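You operate a simulated robot arm through the tools that you are given. There is no shell and no other tool.

You are at the controls of a simulated robot arm. One attempt, no reset.

TASK
Put things in order on the top of the service table. At the end: the brown bare film core stands on top of the blue test weight; the orange grease dauber stands on top of the black test weight; the yellow socket tester stands where the white toner bottle stood; the white toner bottle stands where the brown bare film core stood; whatever was shut is shut again. Leave all else as you found it, and nothing knocked over.

It is judged by the outcome, as a careful person would: the job done as asked, and still so three seconds after it is handed in. It fails if anything else is knocked over, pushed out of place, dropped, spilled or broken.

THE ROBOT
A 6-joint arm with a two-finger parallel gripper, fixed in place. Base frame: the origin is at the foot of the arm, x ahead of it, y to its left, z up; the work surface is at about z = 0. Units: mm, degrees, N and s.
With the tool pointing down near the work surface it reaches from about 180 to 460 mm from the base axis. Its first joint turns from -70.0 to 70.0 degrees. Payload 1.9 kg.
The tool frame sits at the grasp point between the pads (the TCP): z along the fingers, y along the line on which they close. The tips reach 23 mm beyond it. The gripper opens to 94 mm. The fingers are 38 mm wide and 10 mm thick; the gripper's body (54 by 96 mm) begins 39 mm behind the TCP.
Orientation is that of the tool frame in the base frame, as a unit quaternion [w, x, y, z]. With the fingers straight down and closing along the base's y, the tool's x points along the base's -x, its y along +y and its z along -z.

THE INTERFACE
- The arm moves only by the tool nudge_tool. Its arguments are lists of equal length, an entry for each row: "jaw": the gripper command, from -1 (fully open) to 1 (shut), values between in proportion; "slide": the shift along the tool's x, y, z in mm, a list of three; "turn": the turn, a rotation vector about the tool's x, y, z in degrees, a list of three. In form: {"jaw": [jaw, ...], "slide": [[x, y, z], ...], "turn": [[wx, wy, wz], ...]}. A call has 1 to 20 rows; each row shifts and turns the commanded pose from where the row before left it, along the tool's axes as they then stand. Each row takes 0.2 s and may step no farther than 50 mm and 8.6 degrees from the row before; otherwise, or with a gripper value out of range, the whole call is refused. Where a pose cannot be reached the arm comes as near as it can. A force on the tool above 40 N (or 10 N above the force at the start of the call, whichever is more), or a blocked arm, ends the call early, and 0.2 s more pass. Each finger travels about 108 mm/s and halts on what it meets, pressing with about 21 N; the grip force reading is that of the motor and also rises with nothing between the fingers. The clock runs only during rows and for 0.2 s after the last one: add rows that do not move to give the fingers time. It gives the time, the measured TCP pose, the force on the tool (base axes), the opening and the grip force at its end, in the units of the frame above (readings bear some noise), with the torque about the TCP (base axes, N m) and any sound that the robot's microphone picked up, and new pictures: "views" is both (left out), scene, wrist or none.
- Cameras (640 x 400 px; columns grow to the right, rows downward): "scene" is fixed at [63.3, 301.4, 444.5]; the picture's right is [-0.69, -0.73, 0.00], its down [-0.33, 0.31, -0.89] and it looks along [0.65, -0.61, -0.46] (base axes); focal length 277 px, centre (320, 200). "wrist" rides on the gripper at [86, 16, -75] in the tool frame; the picture's right is [-0.18, 0.98, 0.00], its down [-0.58, -0.11, -0.81] and it looks along [-0.79, -0.15, 0.59] (tool axes); focal length 243 px, centre (320, 200). There is no depth. A picture from a camera that has moved, and an enlarged one, comes with that camera's place and axes in the base frame and with its lens. The place of the scene camera against the robot may be out by one fixed shift of up to 25 mm in any direction.
- zoom(camera, box): a new picture of the part [left, top, right, bottom] of that camera's present view, enlarged. No time passes.
- close_job(): hands the job in; it is judged then, once.

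Nothing tells you positions but the pictures and the camera data. Unless the task says otherwise, let go and move clear before handing in.

The tools are called as a command line: name --argument value ..., lists and objects as JSON in quotes. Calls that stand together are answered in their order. nudge_tool: Moves the arm, as the interface text tells. Its arguments: {"type":"object","properties":{"jaw":{"type":"array","items":{"type":"number"}},"slide":{"type":"array","items":{"type":"array","items":{"type":"number"}}},"turn":{"type":"array","items":{"type":"array","items":{"type":"number"}}},"views":{"type":"string","enum":["both","scene","wrist","none"]}},"required":["jaw","slide","turn"]} The other tools are called the same way: zoom (camera, box) takes an enlarged picture of a part of a camera's view; close_job () hands the job in.

At the start:

```text
t: 0.0
position: [330.8, -48.5, 282.2]
tool_rot: [0.0, 0.001, 1.0, 0.001]
force: [-0.2, -0.2, -0.5]
torque: [-0.03, 0.03, -0.01]
gripper_width: 93.8
finger_force: 0.0
```

scene: 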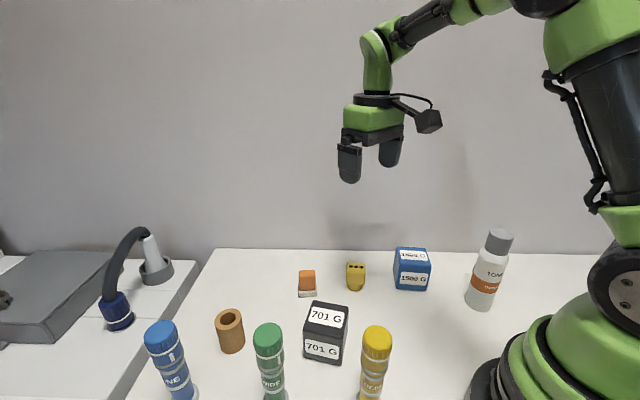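
wrist: 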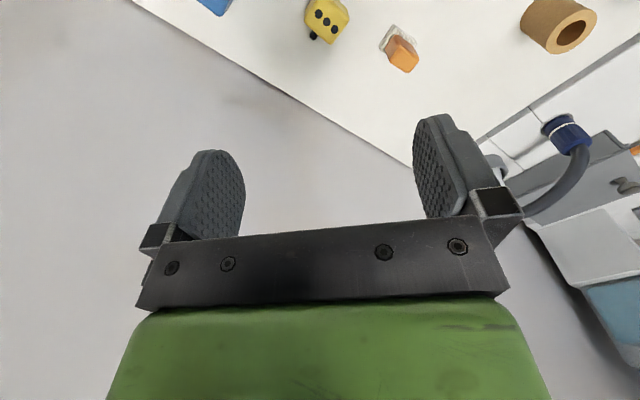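

I see the table with a brown core, an orange dauber, a yellow socket tester, two test weights (black 701 g, blue 1500 g), a white toner bottle, and three bottles close to the camera. I'll zoom in first to locate things before moving.

zoom --camera "scene" --box '[200, 220, 360, 320]'

zoom --camera "scene" --box '[360, 220, 520, 320]'

zoom --camera "scene" --box '[120, 300, 280, 400]'

zoom --camera "scene" --box '[260, 290, 420, 390]'

zoom --camera "scene" --box '[0, 220, 200, 345]'

zoom --camera "wrist" --box '[160, 0, 640, 300]'

```text
4.00 times, centred on (280, 270) of scene
camera zoom: at [63.3, 301.4, 444.5], right [-0.69, -0.73, 0.0], down [-0.33, 0.31, -0.89], along [0.65, -0.61, -0.46], focal length 1107 px, centre (480, -80)
```

zoom: 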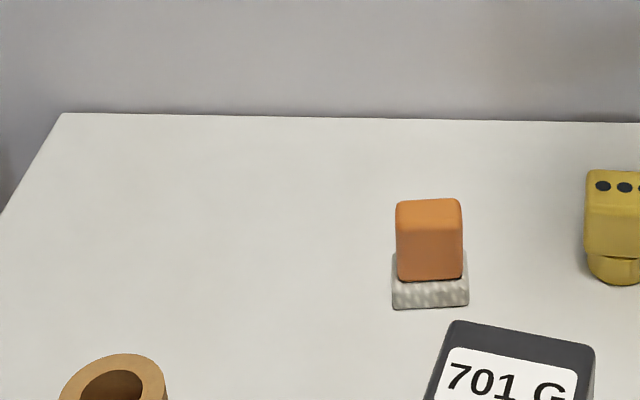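

```text
4.00 times, centred on (440, 270) of scene
camera zoom: at [63.3, 301.4, 444.5], right [-0.69, -0.73, 0.0], down [-0.33, 0.31, -0.89], along [0.65, -0.61, -0.46], focal length 1107 px, centre (-160, -80)
```

zoom: 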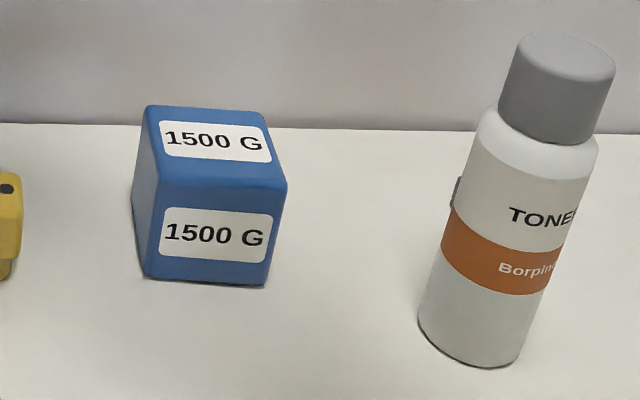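

```text
4.00 times, centred on (200, 350) of scene
camera zoom: at [63.3, 301.4, 444.5], right [-0.69, -0.73, 0.0], down [-0.33, 0.31, -0.89], along [0.65, -0.61, -0.46], focal length 1107 px, centre (800, -400)
```

zoom: 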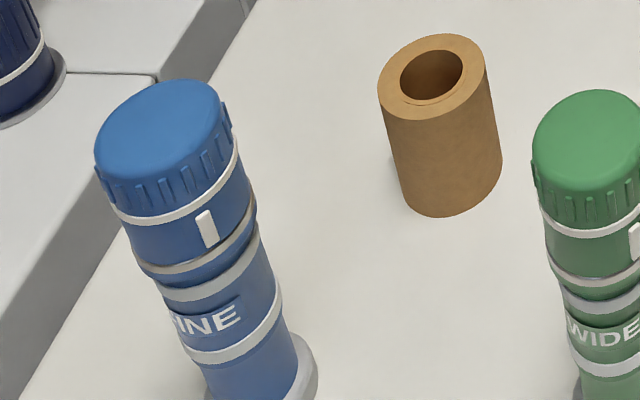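

```text
4.00 times, centred on (340, 340) of scene
camera zoom: at [63.3, 301.4, 444.5], right [-0.69, -0.73, 0.0], down [-0.33, 0.31, -0.89], along [0.65, -0.61, -0.46], focal length 1107 px, centre (240, -360)
```

zoom: 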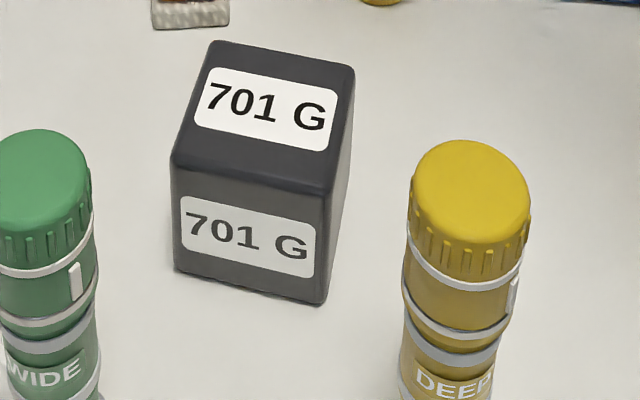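

```text
3.20 times, centred on (100, 282) of scene
camera zoom: at [63.3, 301.4, 444.5], right [-0.69, -0.73, 0.0], down [-0.33, 0.31, -0.89], along [0.65, -0.61, -0.46], focal length 886 px, centre (1024, -64)
```

zoom: 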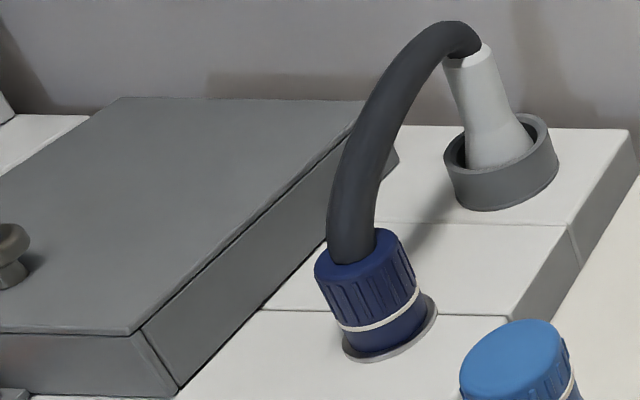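

```text
1.33 times, centred on (400, 150) of wrist
camera zoom: at [245.4, -31.0, 355.3], right [0.19, 0.98, 0.0], down [0.58, -0.11, 0.81], along [0.79, -0.15, -0.59], focal length 324 px, centre (213, 267)
```

zoom: 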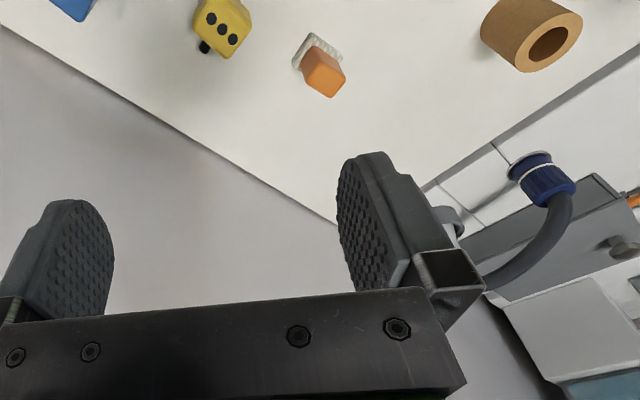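

The gripper hangs above the yellow tester. The black weight is near (282, 80), the blue one near (265, -161), the toner near (135, -204) and the core near (394, 199), before correcting the scene camera's offset. Next I'll zoom on the gripper to calibrate that camera, and look at the objects more closely through the wrist camera.

zoom --camera "scene" --box '[320, 120, 448, 200]'

zoom --camera "wrist" --box '[270, 0, 462, 120]'

zoom --camera "wrist" --box '[480, 0, 640, 100]'

```text
5.00 times, centred on (384, 160) of scene
camera zoom: at [63.3, 301.4, 444.5], right [-0.69, -0.73, 0.0], down [-0.33, 0.31, -0.89], along [0.65, -0.61, -0.46], focal length 1384 px, centre (0, 400)
```

zoom: 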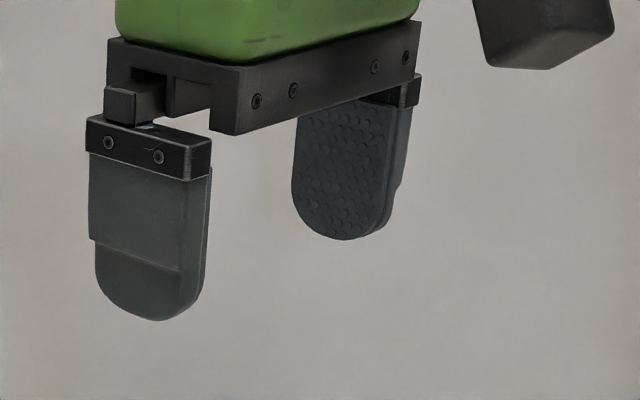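

```text
3.33 times, centred on (366, 60) of wrist
camera zoom: at [245.4, -31.0, 355.3], right [0.19, 0.98, 0.0], down [0.58, -0.11, 0.81], along [0.79, -0.15, -0.59], focal length 809 px, centre (167, 667)
```

zoom: 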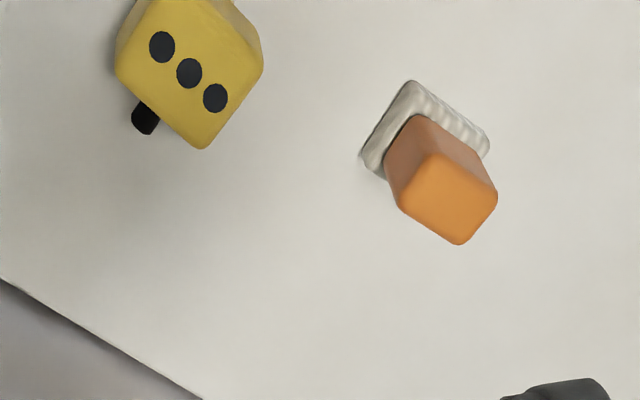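

```text
4.00 times, centred on (560, 50) of wrist
camera zoom: at [245.4, -31.0, 355.3], right [0.19, 0.98, 0.0], down [0.58, -0.11, 0.81], along [0.79, -0.15, -0.59], focal length 970 px, centre (-640, 800)
```

zoom: 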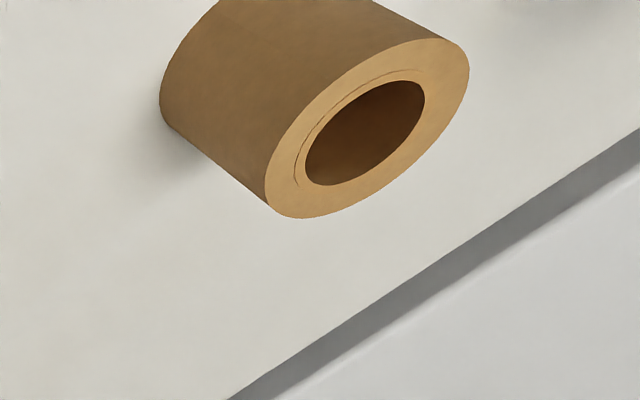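

The fingers calibrate the scene camera at roughly (+10, +15, -6) mm off. I'll pull the arm back and slightly down so the wrist camera looks squarely at the tester and dauber.

nudge_tool --jaw '[-1, -1, -1, -1, -1]' --slide '[[25, 0, 0], [25, 0, 10], [25, 0, 15], [10, 0, 15], [0, 0, 0]]' --turn '[[0, 0, 0], [0, 0, 0], [0, 0, 0], [0, 0, 0], [0, 0, 0]]' --views "both"

```text
t: 1.2
position: [245.1, -48.2, 241.6]
tool_rot: [0.0, 0.001, 1.0, 0.002]
force: [0.0, 0.2, -0.3]
torque: [0.0, 0.01, -0.04]
gripper_width: 94.1
finger_force: 0.0
camera wrist: at [160.8, -31.2, 314.8], right [0.19, 0.98, 0.0], down [0.58, -0.11, 0.81], along [0.79, -0.15, -0.59], focal length 243 px, centre (320, 200)
```

scene: 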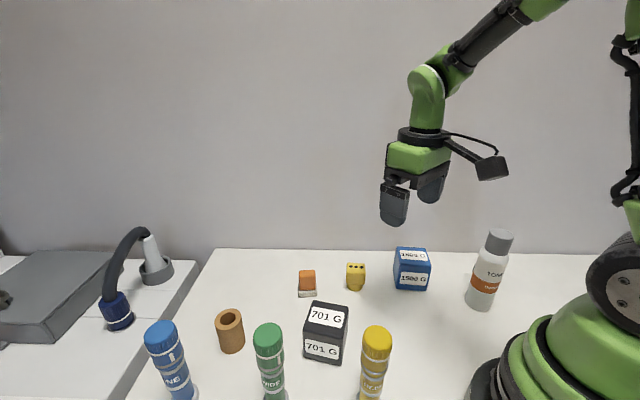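
wrist: 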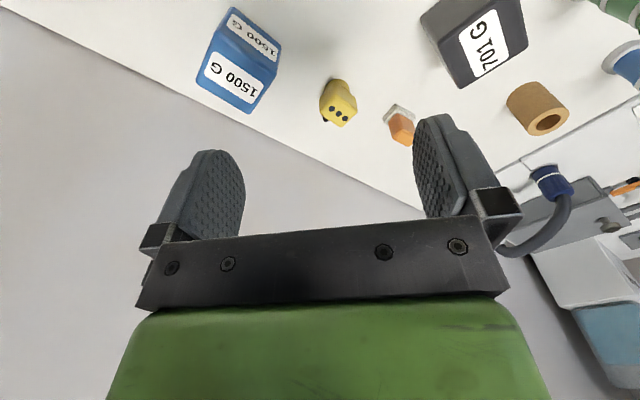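

From here the wrist camera sees both weights, the tester, the dauber and the core. I'll zoom on each to measure them.

zoom --camera "wrist" --box '[180, 0, 308, 80]'

zoom --camera "wrist" --box '[290, 60, 450, 160]'

zoom --camera "wrist" --box '[400, 0, 592, 120]'

zoom --camera "wrist" --box '[480, 60, 640, 160]'

zoom --camera "wrist" --box '[480, 140, 640, 240]'

zoom --camera "scene" --box '[340, 250, 404, 290]'

```text
5.00 times, centred on (244, 40) of wrist
camera zoom: at [160.8, -31.2, 314.8], right [0.19, 0.98, 0.0], down [0.58, -0.11, 0.81], along [0.79, -0.15, -0.59], focal length 1213 px, centre (700, 1000)
```

zoom: 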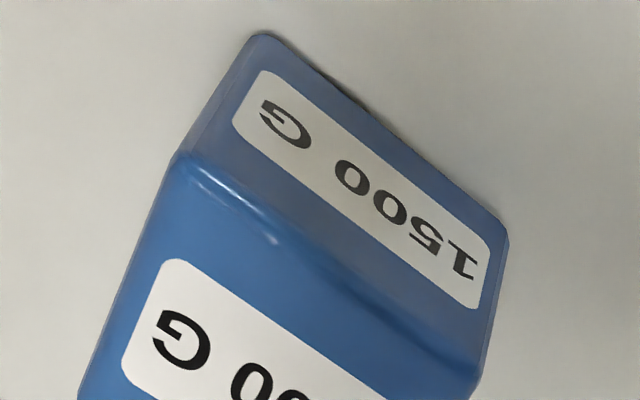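

```text
4.00 times, centred on (370, 110) of wrist
camera zoom: at [160.8, -31.2, 314.8], right [0.19, 0.98, 0.0], down [0.58, -0.11, 0.81], along [0.79, -0.15, -0.59], focal length 970 px, centre (120, 560)
```

zoom: 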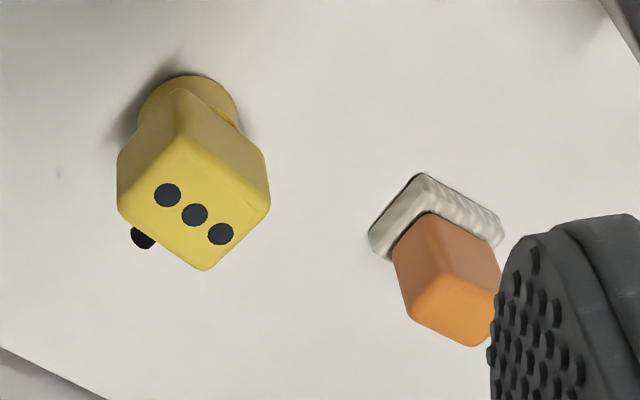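

```text
3.33 times, centred on (496, 60) of wrist
camera zoom: at [160.8, -31.2, 314.8], right [0.19, 0.98, 0.0], down [0.58, -0.11, 0.81], along [0.79, -0.15, -0.59], focal length 809 px, centre (-267, 667)
```

zoom: 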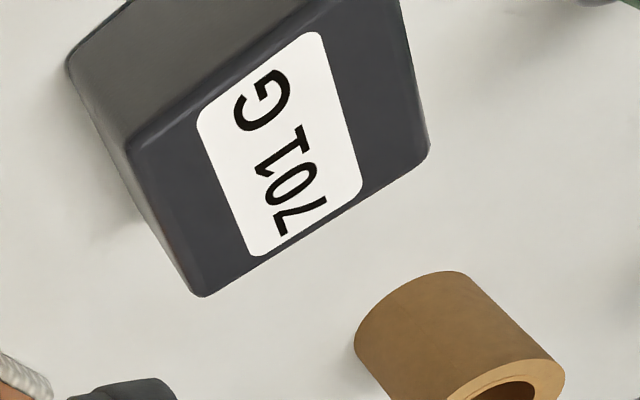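

```text
4.00 times, centred on (560, 110) of wrist
camera zoom: at [160.8, -31.2, 314.8], right [0.19, 0.98, 0.0], down [0.58, -0.11, 0.81], along [0.79, -0.15, -0.59], focal length 970 px, centre (-640, 560)
```

zoom: 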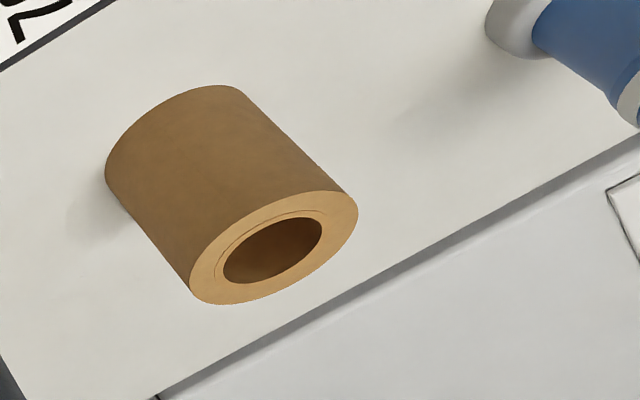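

```text
4.00 times, centred on (560, 190) of wrist
camera zoom: at [160.8, -31.2, 314.8], right [0.19, 0.98, 0.0], down [0.58, -0.11, 0.81], along [0.79, -0.15, -0.59], focal length 970 px, centre (-640, 240)
```

zoom: 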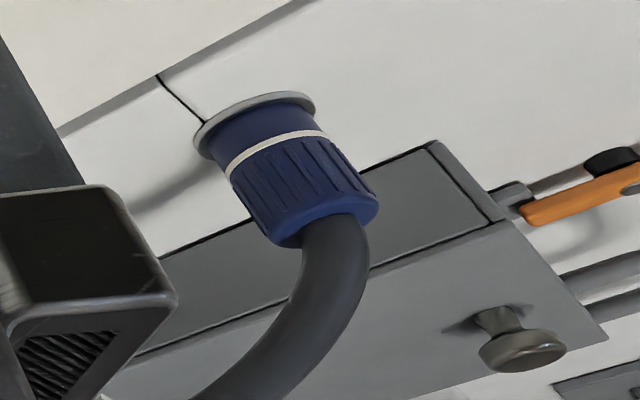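

```text
10.00 times, centred on (372, 270) of scene
camera zoom: at [63.2, 301.4, 444.5], right [-0.69, -0.73, 0.0], down [-0.33, 0.31, -0.89], along [0.65, -0.61, -0.46], focal length 2768 px, centre (-200, -500)
```

zoom: 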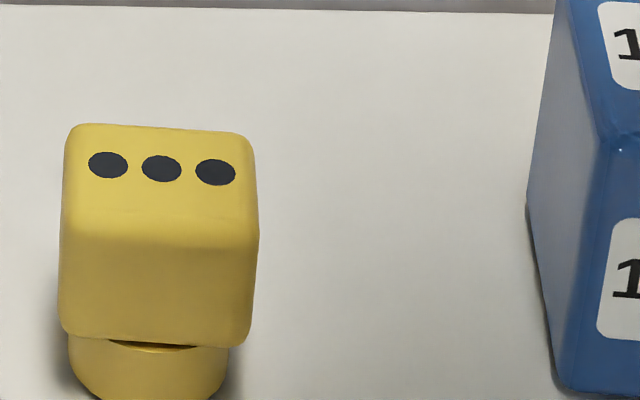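

The wrist camera puts the core at (394, 210), the black weight at (284, 99), the blue weight at (269, -140), the tester at (339, -42) and the dauber at (401, 44). I'll start with the core: move high over it, turn the gripper about 40°, and look straight down before descending.

nudge_tool --jaw '[-1, -1, -1, -1, -1, -1, -1, -1, -1, -1, -0.5, -0.5, -0.5, -0.5, -0.5, -0.5]' --slide '[[-14.9, 25.8, 4.2], [-14.9, 25.8, 4.2], [-14.9, 25.8, 4.2], [-14.9, 25.8, 4.2], [-14.9, 25.8, 4.2], [-14.9, 25.8, 4.2], [-14.9, 25.8, 4.2], [-14.9, 25.8, 4.2], [-14.9, 25.8, 4.2], [-14.9, 25.8, 4.2], [0, 0, 0], [0, 0, 0], [0, 0, 0], [0, 0, 0], [0, 0, 0], [0, 0, 0]]' --turn '[[0, 0, 0], [0, 0, 0], [0, 0, 0], [0, 0, 0], [0, 0, 0], [0, 0, 0], [0, 0, 0], [0, 0, 0], [0, 0, 0], [0, 0, 0], [0, 0, -8], [0, 0, -8], [0, 0, -8], [0, 0, -8], [0, 0, -8], [0, 0, 0]]' --views "both"

```text
t: 4.6
position: [394.6, 209.5, 198.8]
tool_rot: [0.001, -0.342, 0.94, 0.0]
force: [-0.1, -0.5, 0.6]
torque: [0.04, 0.02, -0.01]
gripper_width: 70.9
finger_force: 0.1
camera wrist: at [319.6, 167.4, 273.8], right [-0.49, 0.87, 0.0], down [0.51, 0.29, 0.81], along [0.7, 0.4, -0.59], focal length 243 px, centre (320, 200)
```

scene: 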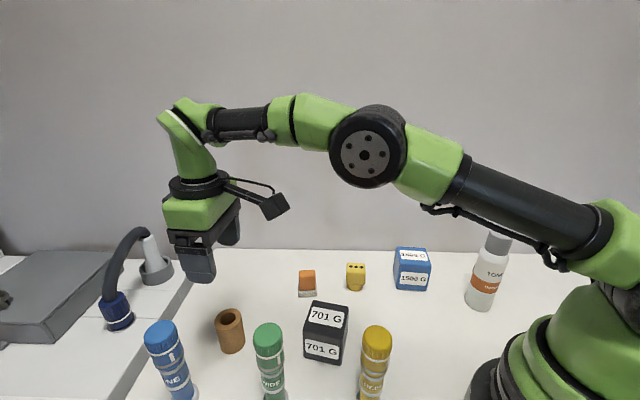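
wrist: 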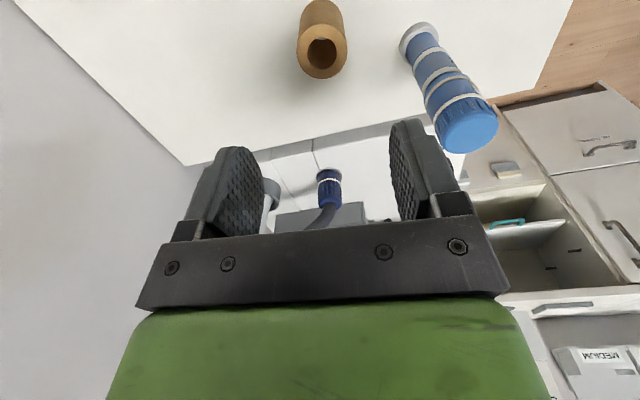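

The core sits almost directly under the gripper. I'll zoom to measure the remaining offset.

zoom --camera "wrist" --box '[256, 0, 384, 80]'

zoom --camera "wrist" --box '[352, 0, 544, 120]'

```text
5.00 times, centred on (320, 40) of wrist
camera zoom: at [319.6, 167.4, 273.8], right [-0.49, 0.87, 0.0], down [0.51, 0.29, 0.81], along [0.7, 0.4, -0.59], focal length 1213 px, centre (320, 1000)
```

zoom: 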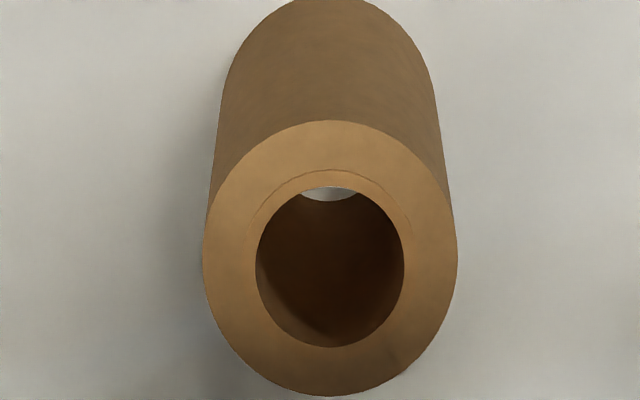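

```text
3.33 times, centred on (448, 60) of wrist
camera zoom: at [319.6, 167.4, 273.8], right [-0.49, 0.87, 0.0], down [0.51, 0.29, 0.81], along [0.7, 0.4, -0.59], focal length 809 px, centre (-107, 667)
```

zoom: 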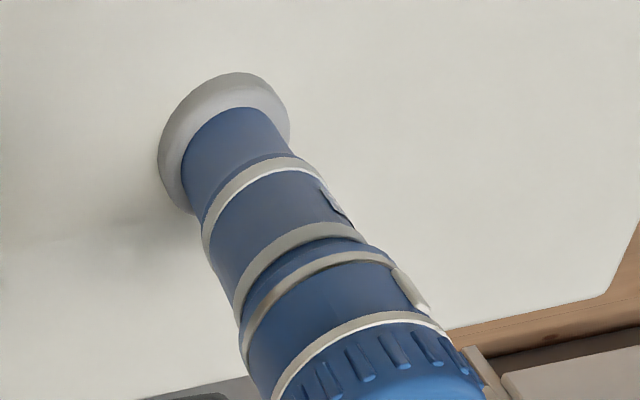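

The core is within 2 mm of the tool axis, so I'll correct sideways by 1.7 mm. Then I'll descend to z ≈ 38 with the jaws 70 mm open.

nudge_tool --jaw '[-0.5, -0.5, -0.5, -0.5, -0.5, -0.5, -0.5, -0.5, -0.5, -0.5]' --slide '[[0, 1.7, 20], [0, 0, 20], [0, 0, 20], [0, 0, 20], [0, 0, 20], [0, 0, 20], [0, 0, 15], [0, 0, 15], [0, 0, 10], [0, 0, 0]]' --turn '[[0, 0, 0], [0, 0, 0], [0, 0, 0], [0, 0, 0], [0, 0, 0], [0, 0, 0], [0, 0, 0], [0, 0, 0], [0, 0, 0], [0, 0, 0]]' --views "both"

```text
t: 6.8
position: [395.1, 211.2, 39.4]
tool_rot: [0.001, -0.342, 0.94, 0.001]
force: [-0.1, -0.3, -0.2]
torque: [-0.01, 0.01, -0.01]
gripper_width: 70.4
finger_force: 0.0
camera wrist: at [318.8, 169.0, 113.4], right [-0.49, 0.87, 0.0], down [0.51, 0.29, 0.81], along [0.7, 0.4, -0.59], focal length 243 px, centre (320, 200)
```

scene: 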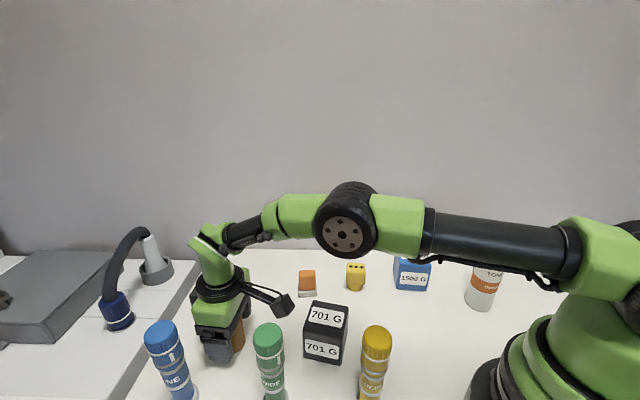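
wrist: 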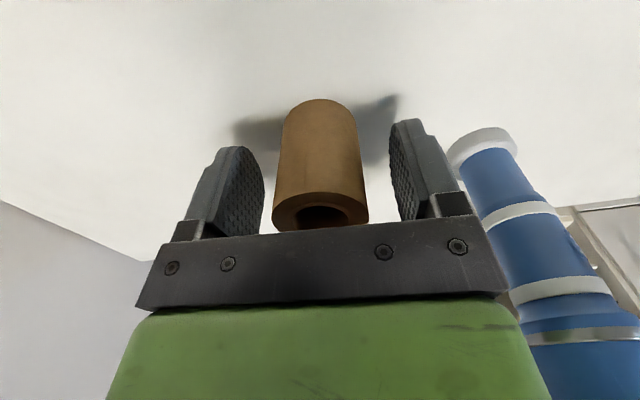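

The core stands centred between the fingers, so I'll close on it.

nudge_tool --jaw '[0, 0.3, 1, 1, 1]' --slide '[[0, 0, 0], [0, 0, 0], [0, 0, 0], [0, 0, 0], [0, 0, 0]]' --turn '[[0, 0, 0], [0, 0, 0], [0, 0, 0], [0, 0, 0], [0, 0, 0]]' --views "wrist"

```text
t: 8.0
position: [393.6, 211.8, 40.9]
tool_rot: [0.001, -0.341, 0.94, 0.0]
force: [-0.2, 0.8, 0.4]
torque: [-0.01, 0.02, -0.02]
gripper_width: 40.8
finger_force: 20.7
camera wrist: at [318.8, 169.0, 113.6], right [-0.49, 0.87, 0.0], down [0.51, 0.29, 0.81], along [0.7, 0.4, -0.59], focal length 243 px, centre (320, 200)
```

wrist: 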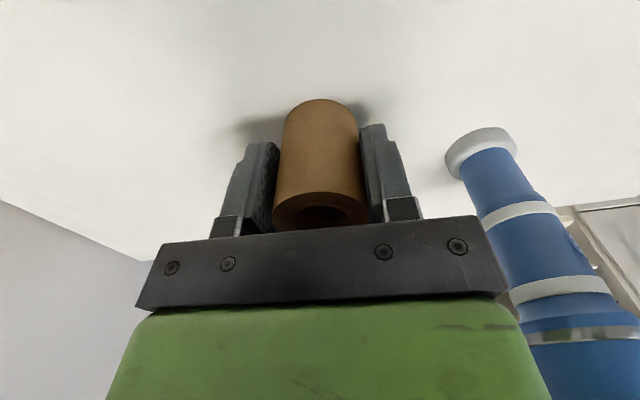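

zoom --camera "wrist" --box '[240, 80, 400, 180]'

zoom --camera "scene" --box '[160, 280, 320, 380]'

```text
4.00 times, centred on (320, 130) of wrist
camera zoom: at [318.8, 169.0, 113.6], right [-0.49, 0.87, 0.0], down [0.51, 0.29, 0.81], along [0.7, 0.4, -0.59], focal length 970 px, centre (320, 480)
```

zoom: 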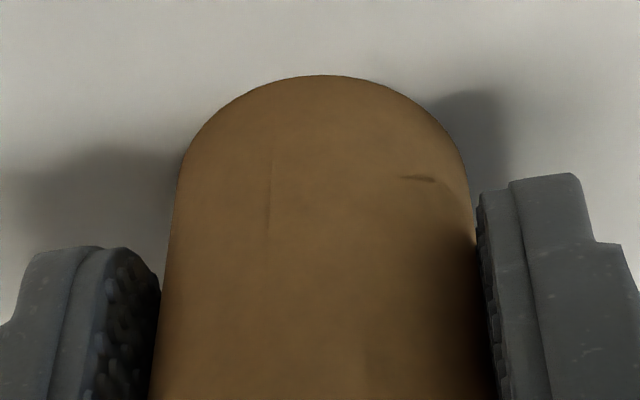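

```text
4.00 times, centred on (240, 330) of scene
camera zoom: at [63.3, 301.4, 444.5], right [-0.69, -0.73, 0.0], down [-0.33, 0.31, -0.89], along [0.65, -0.61, -0.46], focal length 1107 px, centre (640, -320)
```

zoom: 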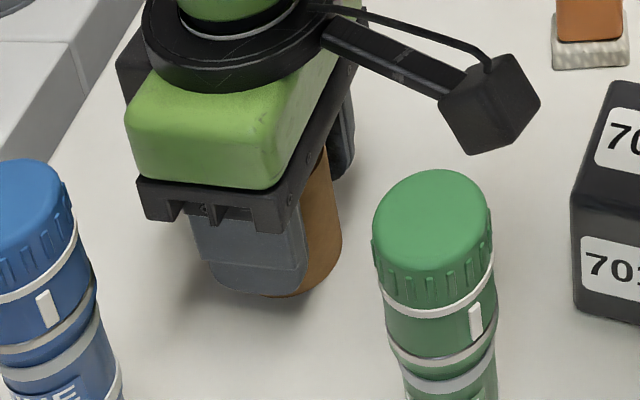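

The core is held (opening 40.8 mm), and its spot is about (395, 212). I'll lift it and carry it to above the blue weight, turning the yaw along the way.

nudge_tool --jaw '[1, 1, 1, 1, 1, 1, 1, 1]' --slide '[[0, 0, -8], [0, 0, -18], [0, 0, -22], [0, 0, -22], [0, 0, -22], [0, 0, -22], [0, 0, -22], [0, 0, -14]]' --turn '[[0, 0, 0], [0, 0, 0], [0, 0, 0], [0, 0, 0], [0, 0, 0], [0, 0, 0], [0, 0, 0], [0, 0, 0]]' --views "scene"

nudge_tool --jaw '[1, 1, 1, 1, 1, 1, 1, 1, 1, 1, 1, 1, 1, 1, 1]' --slide '[[23.05, -13.47, 0], [21.83, -15.37, 0], [20.45, -17.17, 0], [18.92, -18.84, 0], [17.26, -20.37, 0], [15.47, -21.76, 0], [13.58, -22.99, 0], [11.58, -24.06, 0], [9.5, -24.95, 0], [7.35, -25.67, 0], [5.15, -26.2, 0], [2.92, -26.54, 0], [0.66, -26.69, 0], [-1.6, -26.65, 0], [0, 0, 0]]' --turn '[[0, 0, 4.857], [0, 0, 4.857], [0, 0, 4.857], [0, 0, 4.857], [0, 0, 4.857], [0, 0, 4.857], [0, 0, 4.857], [0, 0, 4.857], [0, 0, 4.857], [0, 0, 4.857], [0, 0, 4.857], [0, 0, 4.857], [0, 0, 4.857], [0, 0, 4.857], [0, 0, 0]]' --views "both"

```text
t: 9.8
position: [393.2, 212.0, 190.3]
tool_rot: [0.002, -0.341, 0.94, 0.001]
force: [0.0, 0.3, -0.4]
torque: [-0.01, -0.01, 0.01]
gripper_width: 41.1
finger_force: 20.5
```

scene: 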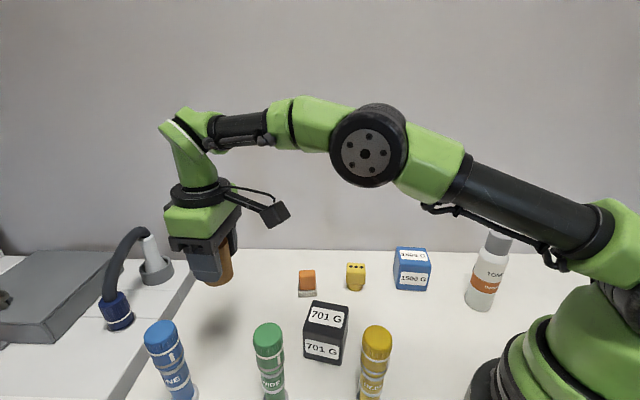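

```text
t: 13.0
position: [265.9, -141.8, 189.1]
tool_rot: [0.001, 0.243, 0.97, 0.001]
force: [0.5, -0.8, 0.3]
torque: [0.0, -0.03, 0.01]
gripper_width: 40.8
finger_force: 20.8
camera wrist: at [199.6, -84.9, 262.7], right [0.63, 0.78, 0.0], down [0.46, -0.37, 0.81], along [0.63, -0.5, -0.59], focal length 243 px, centre (320, 200)
```

scene: 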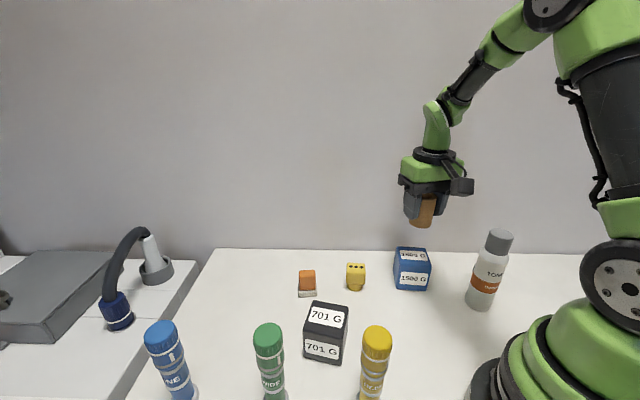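
wrist: 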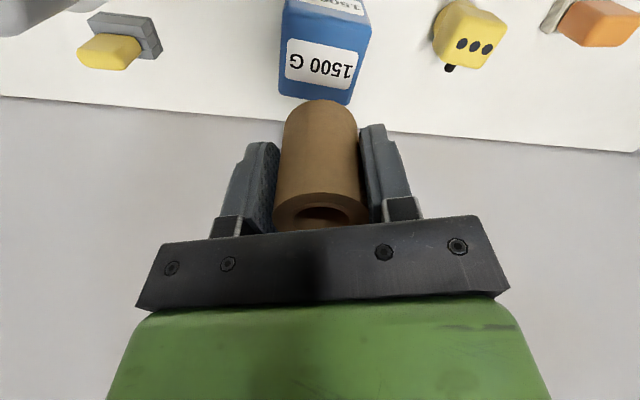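

The core is over the blue weight. There is also a yellow object with a grey base near (158, -291), which the scene camera cannot see. I'll zoom to align the core over the weight.

zoom --camera "wrist" --box '[240, 0, 400, 100]'

zoom --camera "wrist" --box '[0, 0, 240, 150]'

zoom --camera "wrist" --box '[420, 0, 640, 137]'

zoom --camera "scene" --box '[370, 180, 530, 280]'

```text
4.00 times, centred on (320, 50) of wrist
camera zoom: at [199.6, -84.9, 262.7], right [0.63, 0.78, 0.0], down [0.46, -0.37, 0.81], along [0.63, -0.5, -0.59], focal length 970 px, centre (320, 800)
```

zoom: 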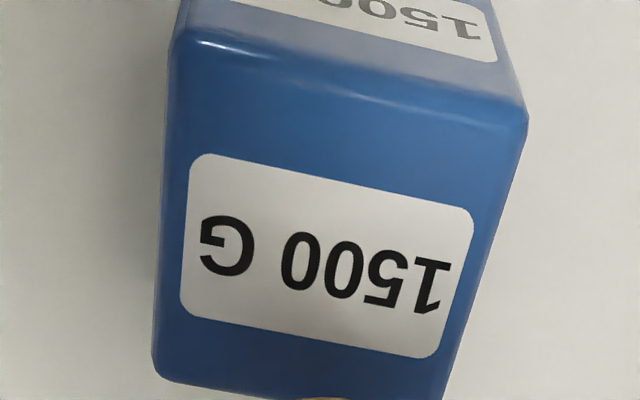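

```text
2.67 times, centred on (120, 75) of wrist
camera zoom: at [199.6, -84.9, 262.7], right [0.63, 0.78, 0.0], down [0.46, -0.37, 0.81], along [0.63, -0.5, -0.59], focal length 647 px, centre (853, 533)
```

zoom: 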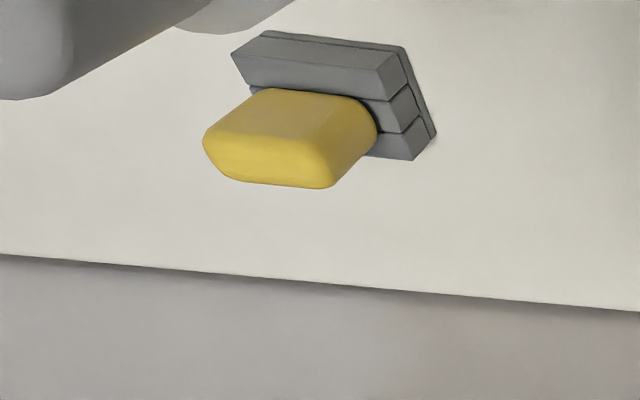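

```text
2.91 times, centred on (530, 68) of wrist
camera zoom: at [199.6, -84.9, 262.7], right [0.63, 0.78, 0.0], down [0.46, -0.37, 0.81], along [0.63, -0.5, -0.59], focal length 706 px, centre (-291, 582)
```

zoom: 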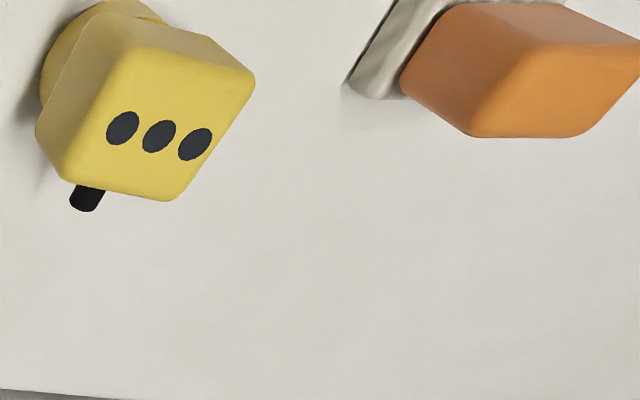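

```text
4.00 times, centred on (450, 230) of scene
camera zoom: at [63.3, 301.4, 444.5], right [-0.69, -0.73, 0.0], down [-0.33, 0.31, -0.89], along [0.65, -0.61, -0.46], focal length 1107 px, centre (-200, 80)
```

zoom: 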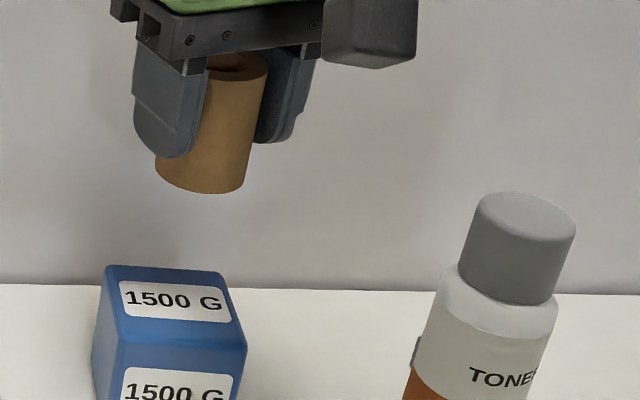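

The weight centre is about 2.4 mm to tool +y, so I'll correct for that. Then I'll descend until the core's base is just above the weight's top, which I expect at z ≈ 67.

nudge_tool --jaw '[1, 1, 1, 1, 1, 1, 1]' --slide '[[0, 2.4, 15], [0, 0, 20], [0, 0, 20], [0, 0, 12], [0, 0, 8], [0, 0, 4], [0, 0, 0]]' --turn '[[0, 0, 0], [0, 0, 0], [0, 0, 0], [0, 0, 0], [0, 0, 0], [0, 0, 0], [0, 0, 0]]' --views "both"

zoom --camera "scene" --box '[360, 210, 488, 290]'

zoom --camera "wrist" --box '[240, 0, 400, 100]'

```text
t: 14.6
position: [269.6, -138.6, 109.9]
tool_rot: [0.0, 0.242, 0.97, 0.0]
force: [-0.2, 0.8, -0.8]
torque: [-0.02, -0.01, -0.04]
gripper_width: 40.6
finger_force: 20.4
camera wrist: at [201.5, -82.4, 184.2], right [0.63, 0.78, 0.0], down [0.46, -0.37, 0.81], along [0.63, -0.5, -0.59], focal length 243 px, centre (320, 200)
```

scene: 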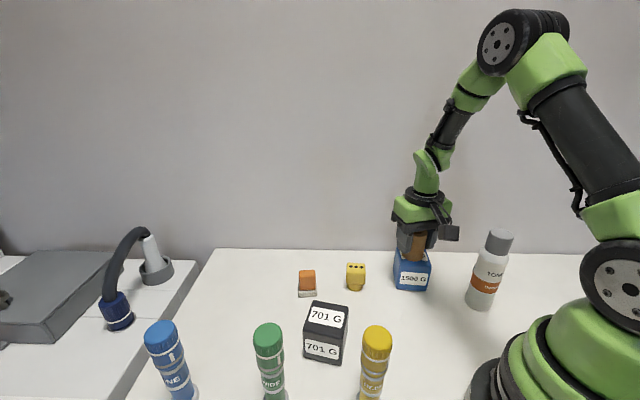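
wrist: 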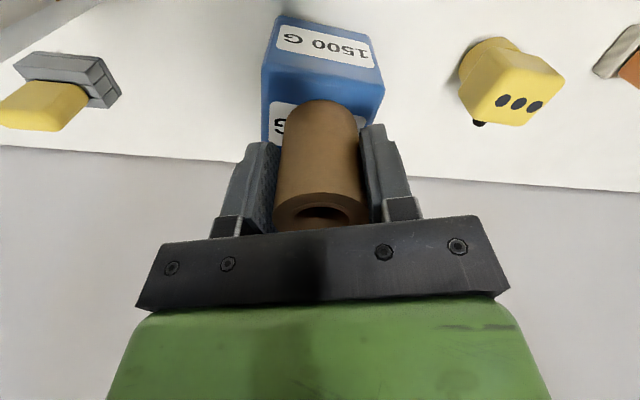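

```text
5.00 times, centred on (424, 250) of scene
camera zoom: at [63.3, 301.4, 444.5], right [-0.69, -0.73, 0.0], down [-0.33, 0.31, -0.89], along [0.65, -0.61, -0.46], focal length 1384 px, centre (-200, -50)
```

zoom: 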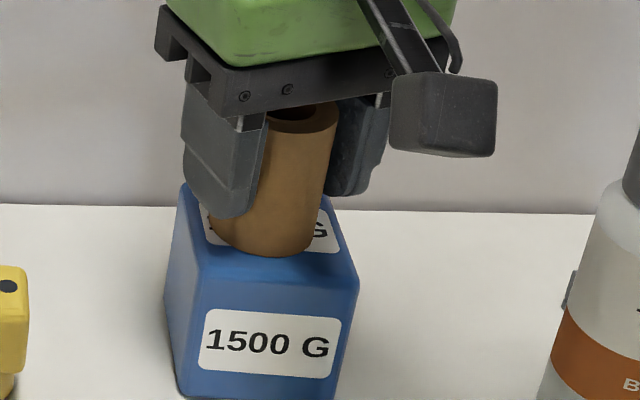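

```text
4.00 times, centred on (320, 50) of wrist
camera zoom: at [201.5, -82.4, 184.2], right [0.63, 0.78, 0.0], down [0.46, -0.37, 0.81], along [0.63, -0.5, -0.59], focal length 970 px, centre (320, 800)
```

zoom: 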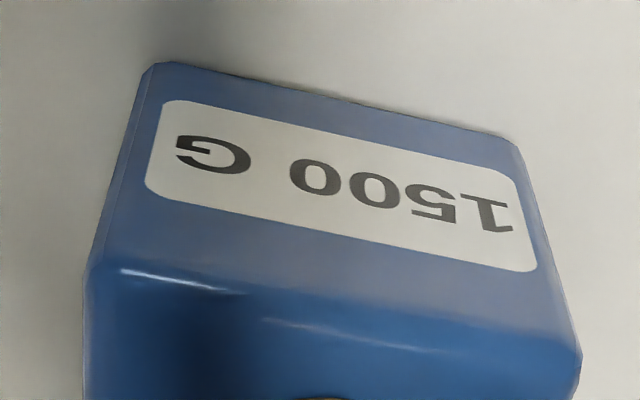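

The core is a few millimetres too close to the front edge of the weight. I'll shift it about 4 mm away from the scene camera, then lower slowly while watching the force.

nudge_tool --jaw '[1, 1, 1, 1]' --slide '[[-3.8, -1.0, 0], [0, 0, 1], [0, 0, 1], [0, 0, 0]]' --turn '[[0, 0, 0], [0, 0, 0], [0, 0, 0], [0, 0, 0]]' --views "none"

zoom --camera "scene" --box '[380, 230, 444, 270]'

```text
t: 15.6
position: [272.2, -142.0, 108.4]
tool_rot: [0.001, 0.243, 0.97, 0.001]
force: [0.8, 5.2, 12.6]
torque: [0.07, -0.11, 0.07]
gripper_width: 40.7
finger_force: 20.5
```

```text
10.00 times, centred on (412, 250) of scene
camera zoom: at [63.2, 301.4, 444.5], right [-0.69, -0.73, 0.0], down [-0.33, 0.31, -0.89], along [0.65, -0.61, -0.46], focal length 2768 px, centre (-600, -300)
```

zoom: 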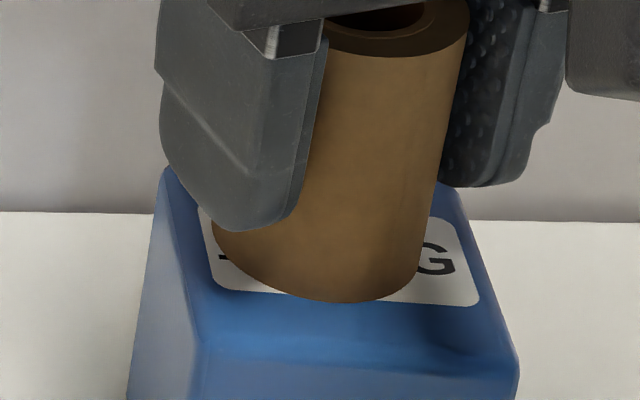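

It touches down at 12.6 N and sits well centred on the top. I'll ease up slightly and open gently.

nudge_tool --jaw '[1, 1, 0.1, 0.05, 0, -0.1, -0.3, -0.3]' --slide '[[0, 0, -0.6], [0, 0, 0], [0, 0, 0], [0, 0, 0], [0, 0, 0], [0, 0, 0], [0, 0, 0], [0, 0, 0]]' --turn '[[0, 0, 0], [0, 0, 0], [0, 0, 0], [0, 0, 0], [0, 0, 0], [0, 0, 0], [0, 0, 0], [0, 0, 0]]' --views "both"

zoom --camera "scene" --box '[360, 210, 488, 290]'

```text
t: 17.4
position: [271.0, -141.4, 109.4]
tool_rot: [0.0, 0.242, 0.97, 0.001]
force: [-0.2, -0.7, -0.2]
torque: [-0.02, 0.02, -0.03]
gripper_width: 61.1
finger_force: 0.1
camera wrist: at [204.3, -85.3, 182.9], right [0.63, 0.78, 0.0], down [0.46, -0.37, 0.81], along [0.63, -0.5, -0.59], focal length 243 px, centre (320, 200)
```

scene: 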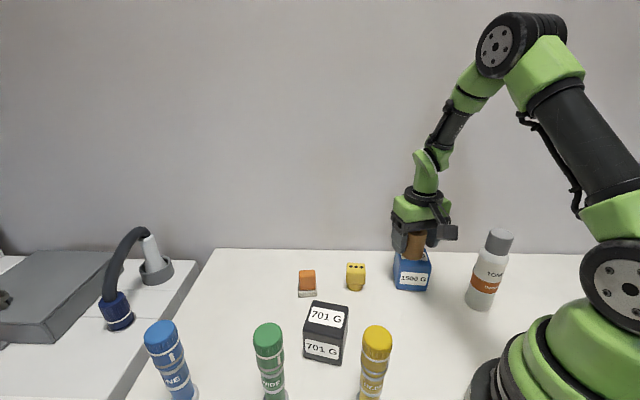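
wrist: 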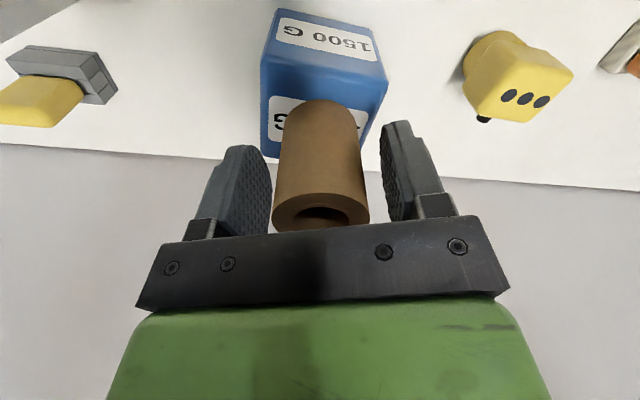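

```text
5.00 times, centred on (424, 250) of scene
camera zoom: at [63.3, 301.4, 444.5], right [-0.69, -0.73, 0.0], down [-0.33, 0.31, -0.89], along [0.65, -0.61, -0.46], focal length 1384 px, centre (-200, -50)
```

zoom: 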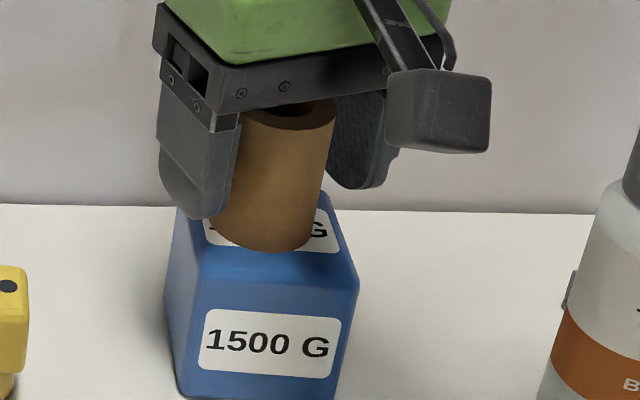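

The core stands free on the blue weight. I'll rise straight up, then move above the toner bottle to inspect it.

nudge_tool --jaw '[-0.4, -0.4, -0.4, -0.4, -0.4, -0.4, -0.4]' --slide '[[0, 0, -6], [0, 0, -20], [0, 0, -25], [0, 0, -30], [0, 0, -30], [0, 0, -30], [0, 0, -5]]' --turn '[[0, 0, 0], [0, 0, 0], [0, 0, 0], [0, 0, 0], [0, 0, 0], [0, 0, 0], [0, 0, 0]]' --views "both"

nudge_tool --jaw '[-1, -1, -1, -1, -1, -1, -1]' --slide '[[16.23, -16.34, 0], [15.0, -17.48, 0], [13.69, -18.52, 0], [12.31, -19.47, 0], [10.86, -20.31, 0], [9.36, -21.04, 0], [0, 0, 0]]' --turn '[[0, 0, 4.167], [0, 0, 4.167], [0, 0, 4.167], [0, 0, 4.167], [0, 0, 4.167], [0, 0, 4.167], [0, 0, 0]]' --views "both"

```text
t: 19.0
position: [270.9, -141.6, 256.7]
tool_rot: [0.001, 0.243, 0.97, 0.001]
force: [-1.2, 0.6, -0.3]
torque: [0.01, 0.0, 0.01]
gripper_width: 65.9
finger_force: 0.1
camera wrist: at [203.7, -85.5, 329.2], right [0.63, 0.78, 0.0], down [0.46, -0.37, 0.81], along [0.63, -0.5, -0.59], focal length 243 px, centre (320, 200)
```

scene: 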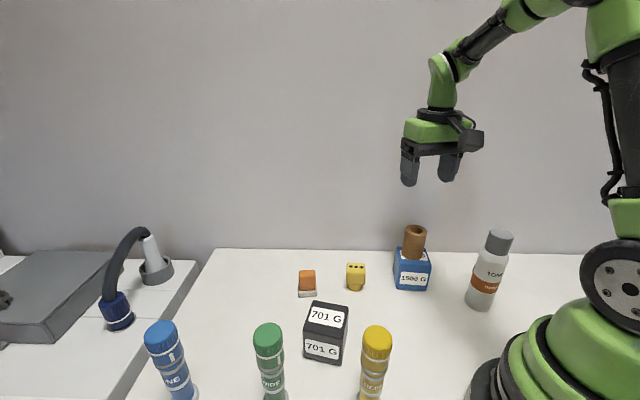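
wrist: 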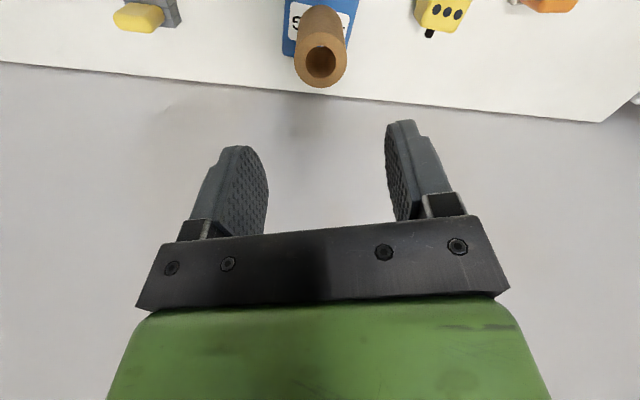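

```text
t: 20.6
position: [139.3, -181.3, 254.3]
tool_rot: [0.0, 0.448, 0.894, 0.001]
force: [0.4, 0.5, -0.3]
torque: [-0.02, 0.02, 0.02]
gripper_width: 93.7
finger_force: 0.1
camera wrist: at [100.8, -101.8, 327.9], right [0.9, 0.44, 0.0], down [0.26, -0.53, 0.81], along [0.36, -0.72, -0.59], focal length 243 px, centre (320, 200)
```

scene: 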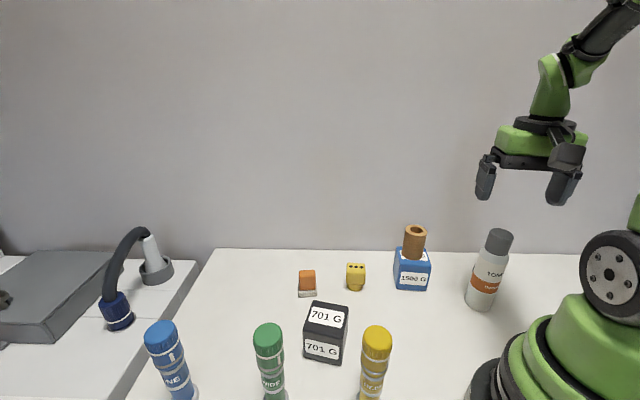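
wrist: 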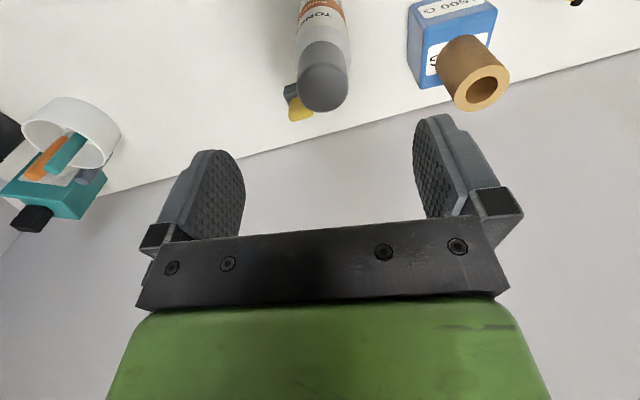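

The toner bottle is nearly under the gripper, with the yellow/grey object behind it and a white cup further off. I'll zoom for accurate measurement.

zoom --camera "wrist" --box '[224, 0, 416, 120]'

zoom --camera "scene" --box '[430, 215, 558, 315]'

zoom --camera "wrist" --box '[0, 60, 240, 240]'

```text
3.33 times, centred on (320, 60) of wrist
camera zoom: at [100.8, -101.8, 327.9], right [0.9, 0.44, 0.0], down [0.26, -0.53, 0.81], along [0.36, -0.72, -0.59], focal length 809 px, centre (320, 667)
```

zoom: 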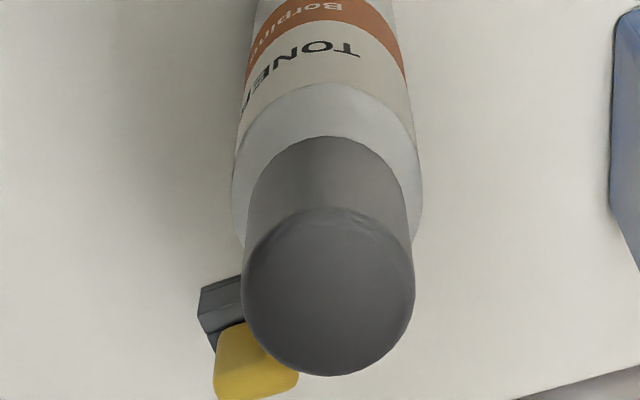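

```text
4.00 times, centred on (494, 265) of scene
camera zoom: at [63.3, 301.4, 444.5], right [-0.69, -0.73, 0.0], down [-0.33, 0.31, -0.89], along [0.65, -0.61, -0.46], focal length 1107 px, centre (-376, -60)
```

zoom: 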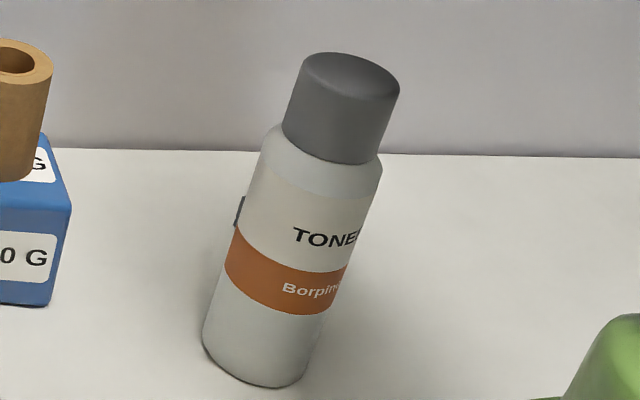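

```text
2.22 times, centred on (120, 150) of wrist
camera zoom: at [100.8, -101.8, 327.9], right [0.9, 0.44, 0.0], down [0.26, -0.53, 0.81], along [0.36, -0.72, -0.59], focal length 539 px, centre (764, 311)
```

zoom: 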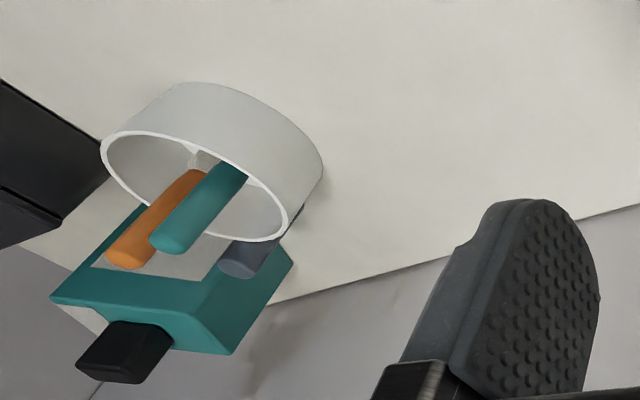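

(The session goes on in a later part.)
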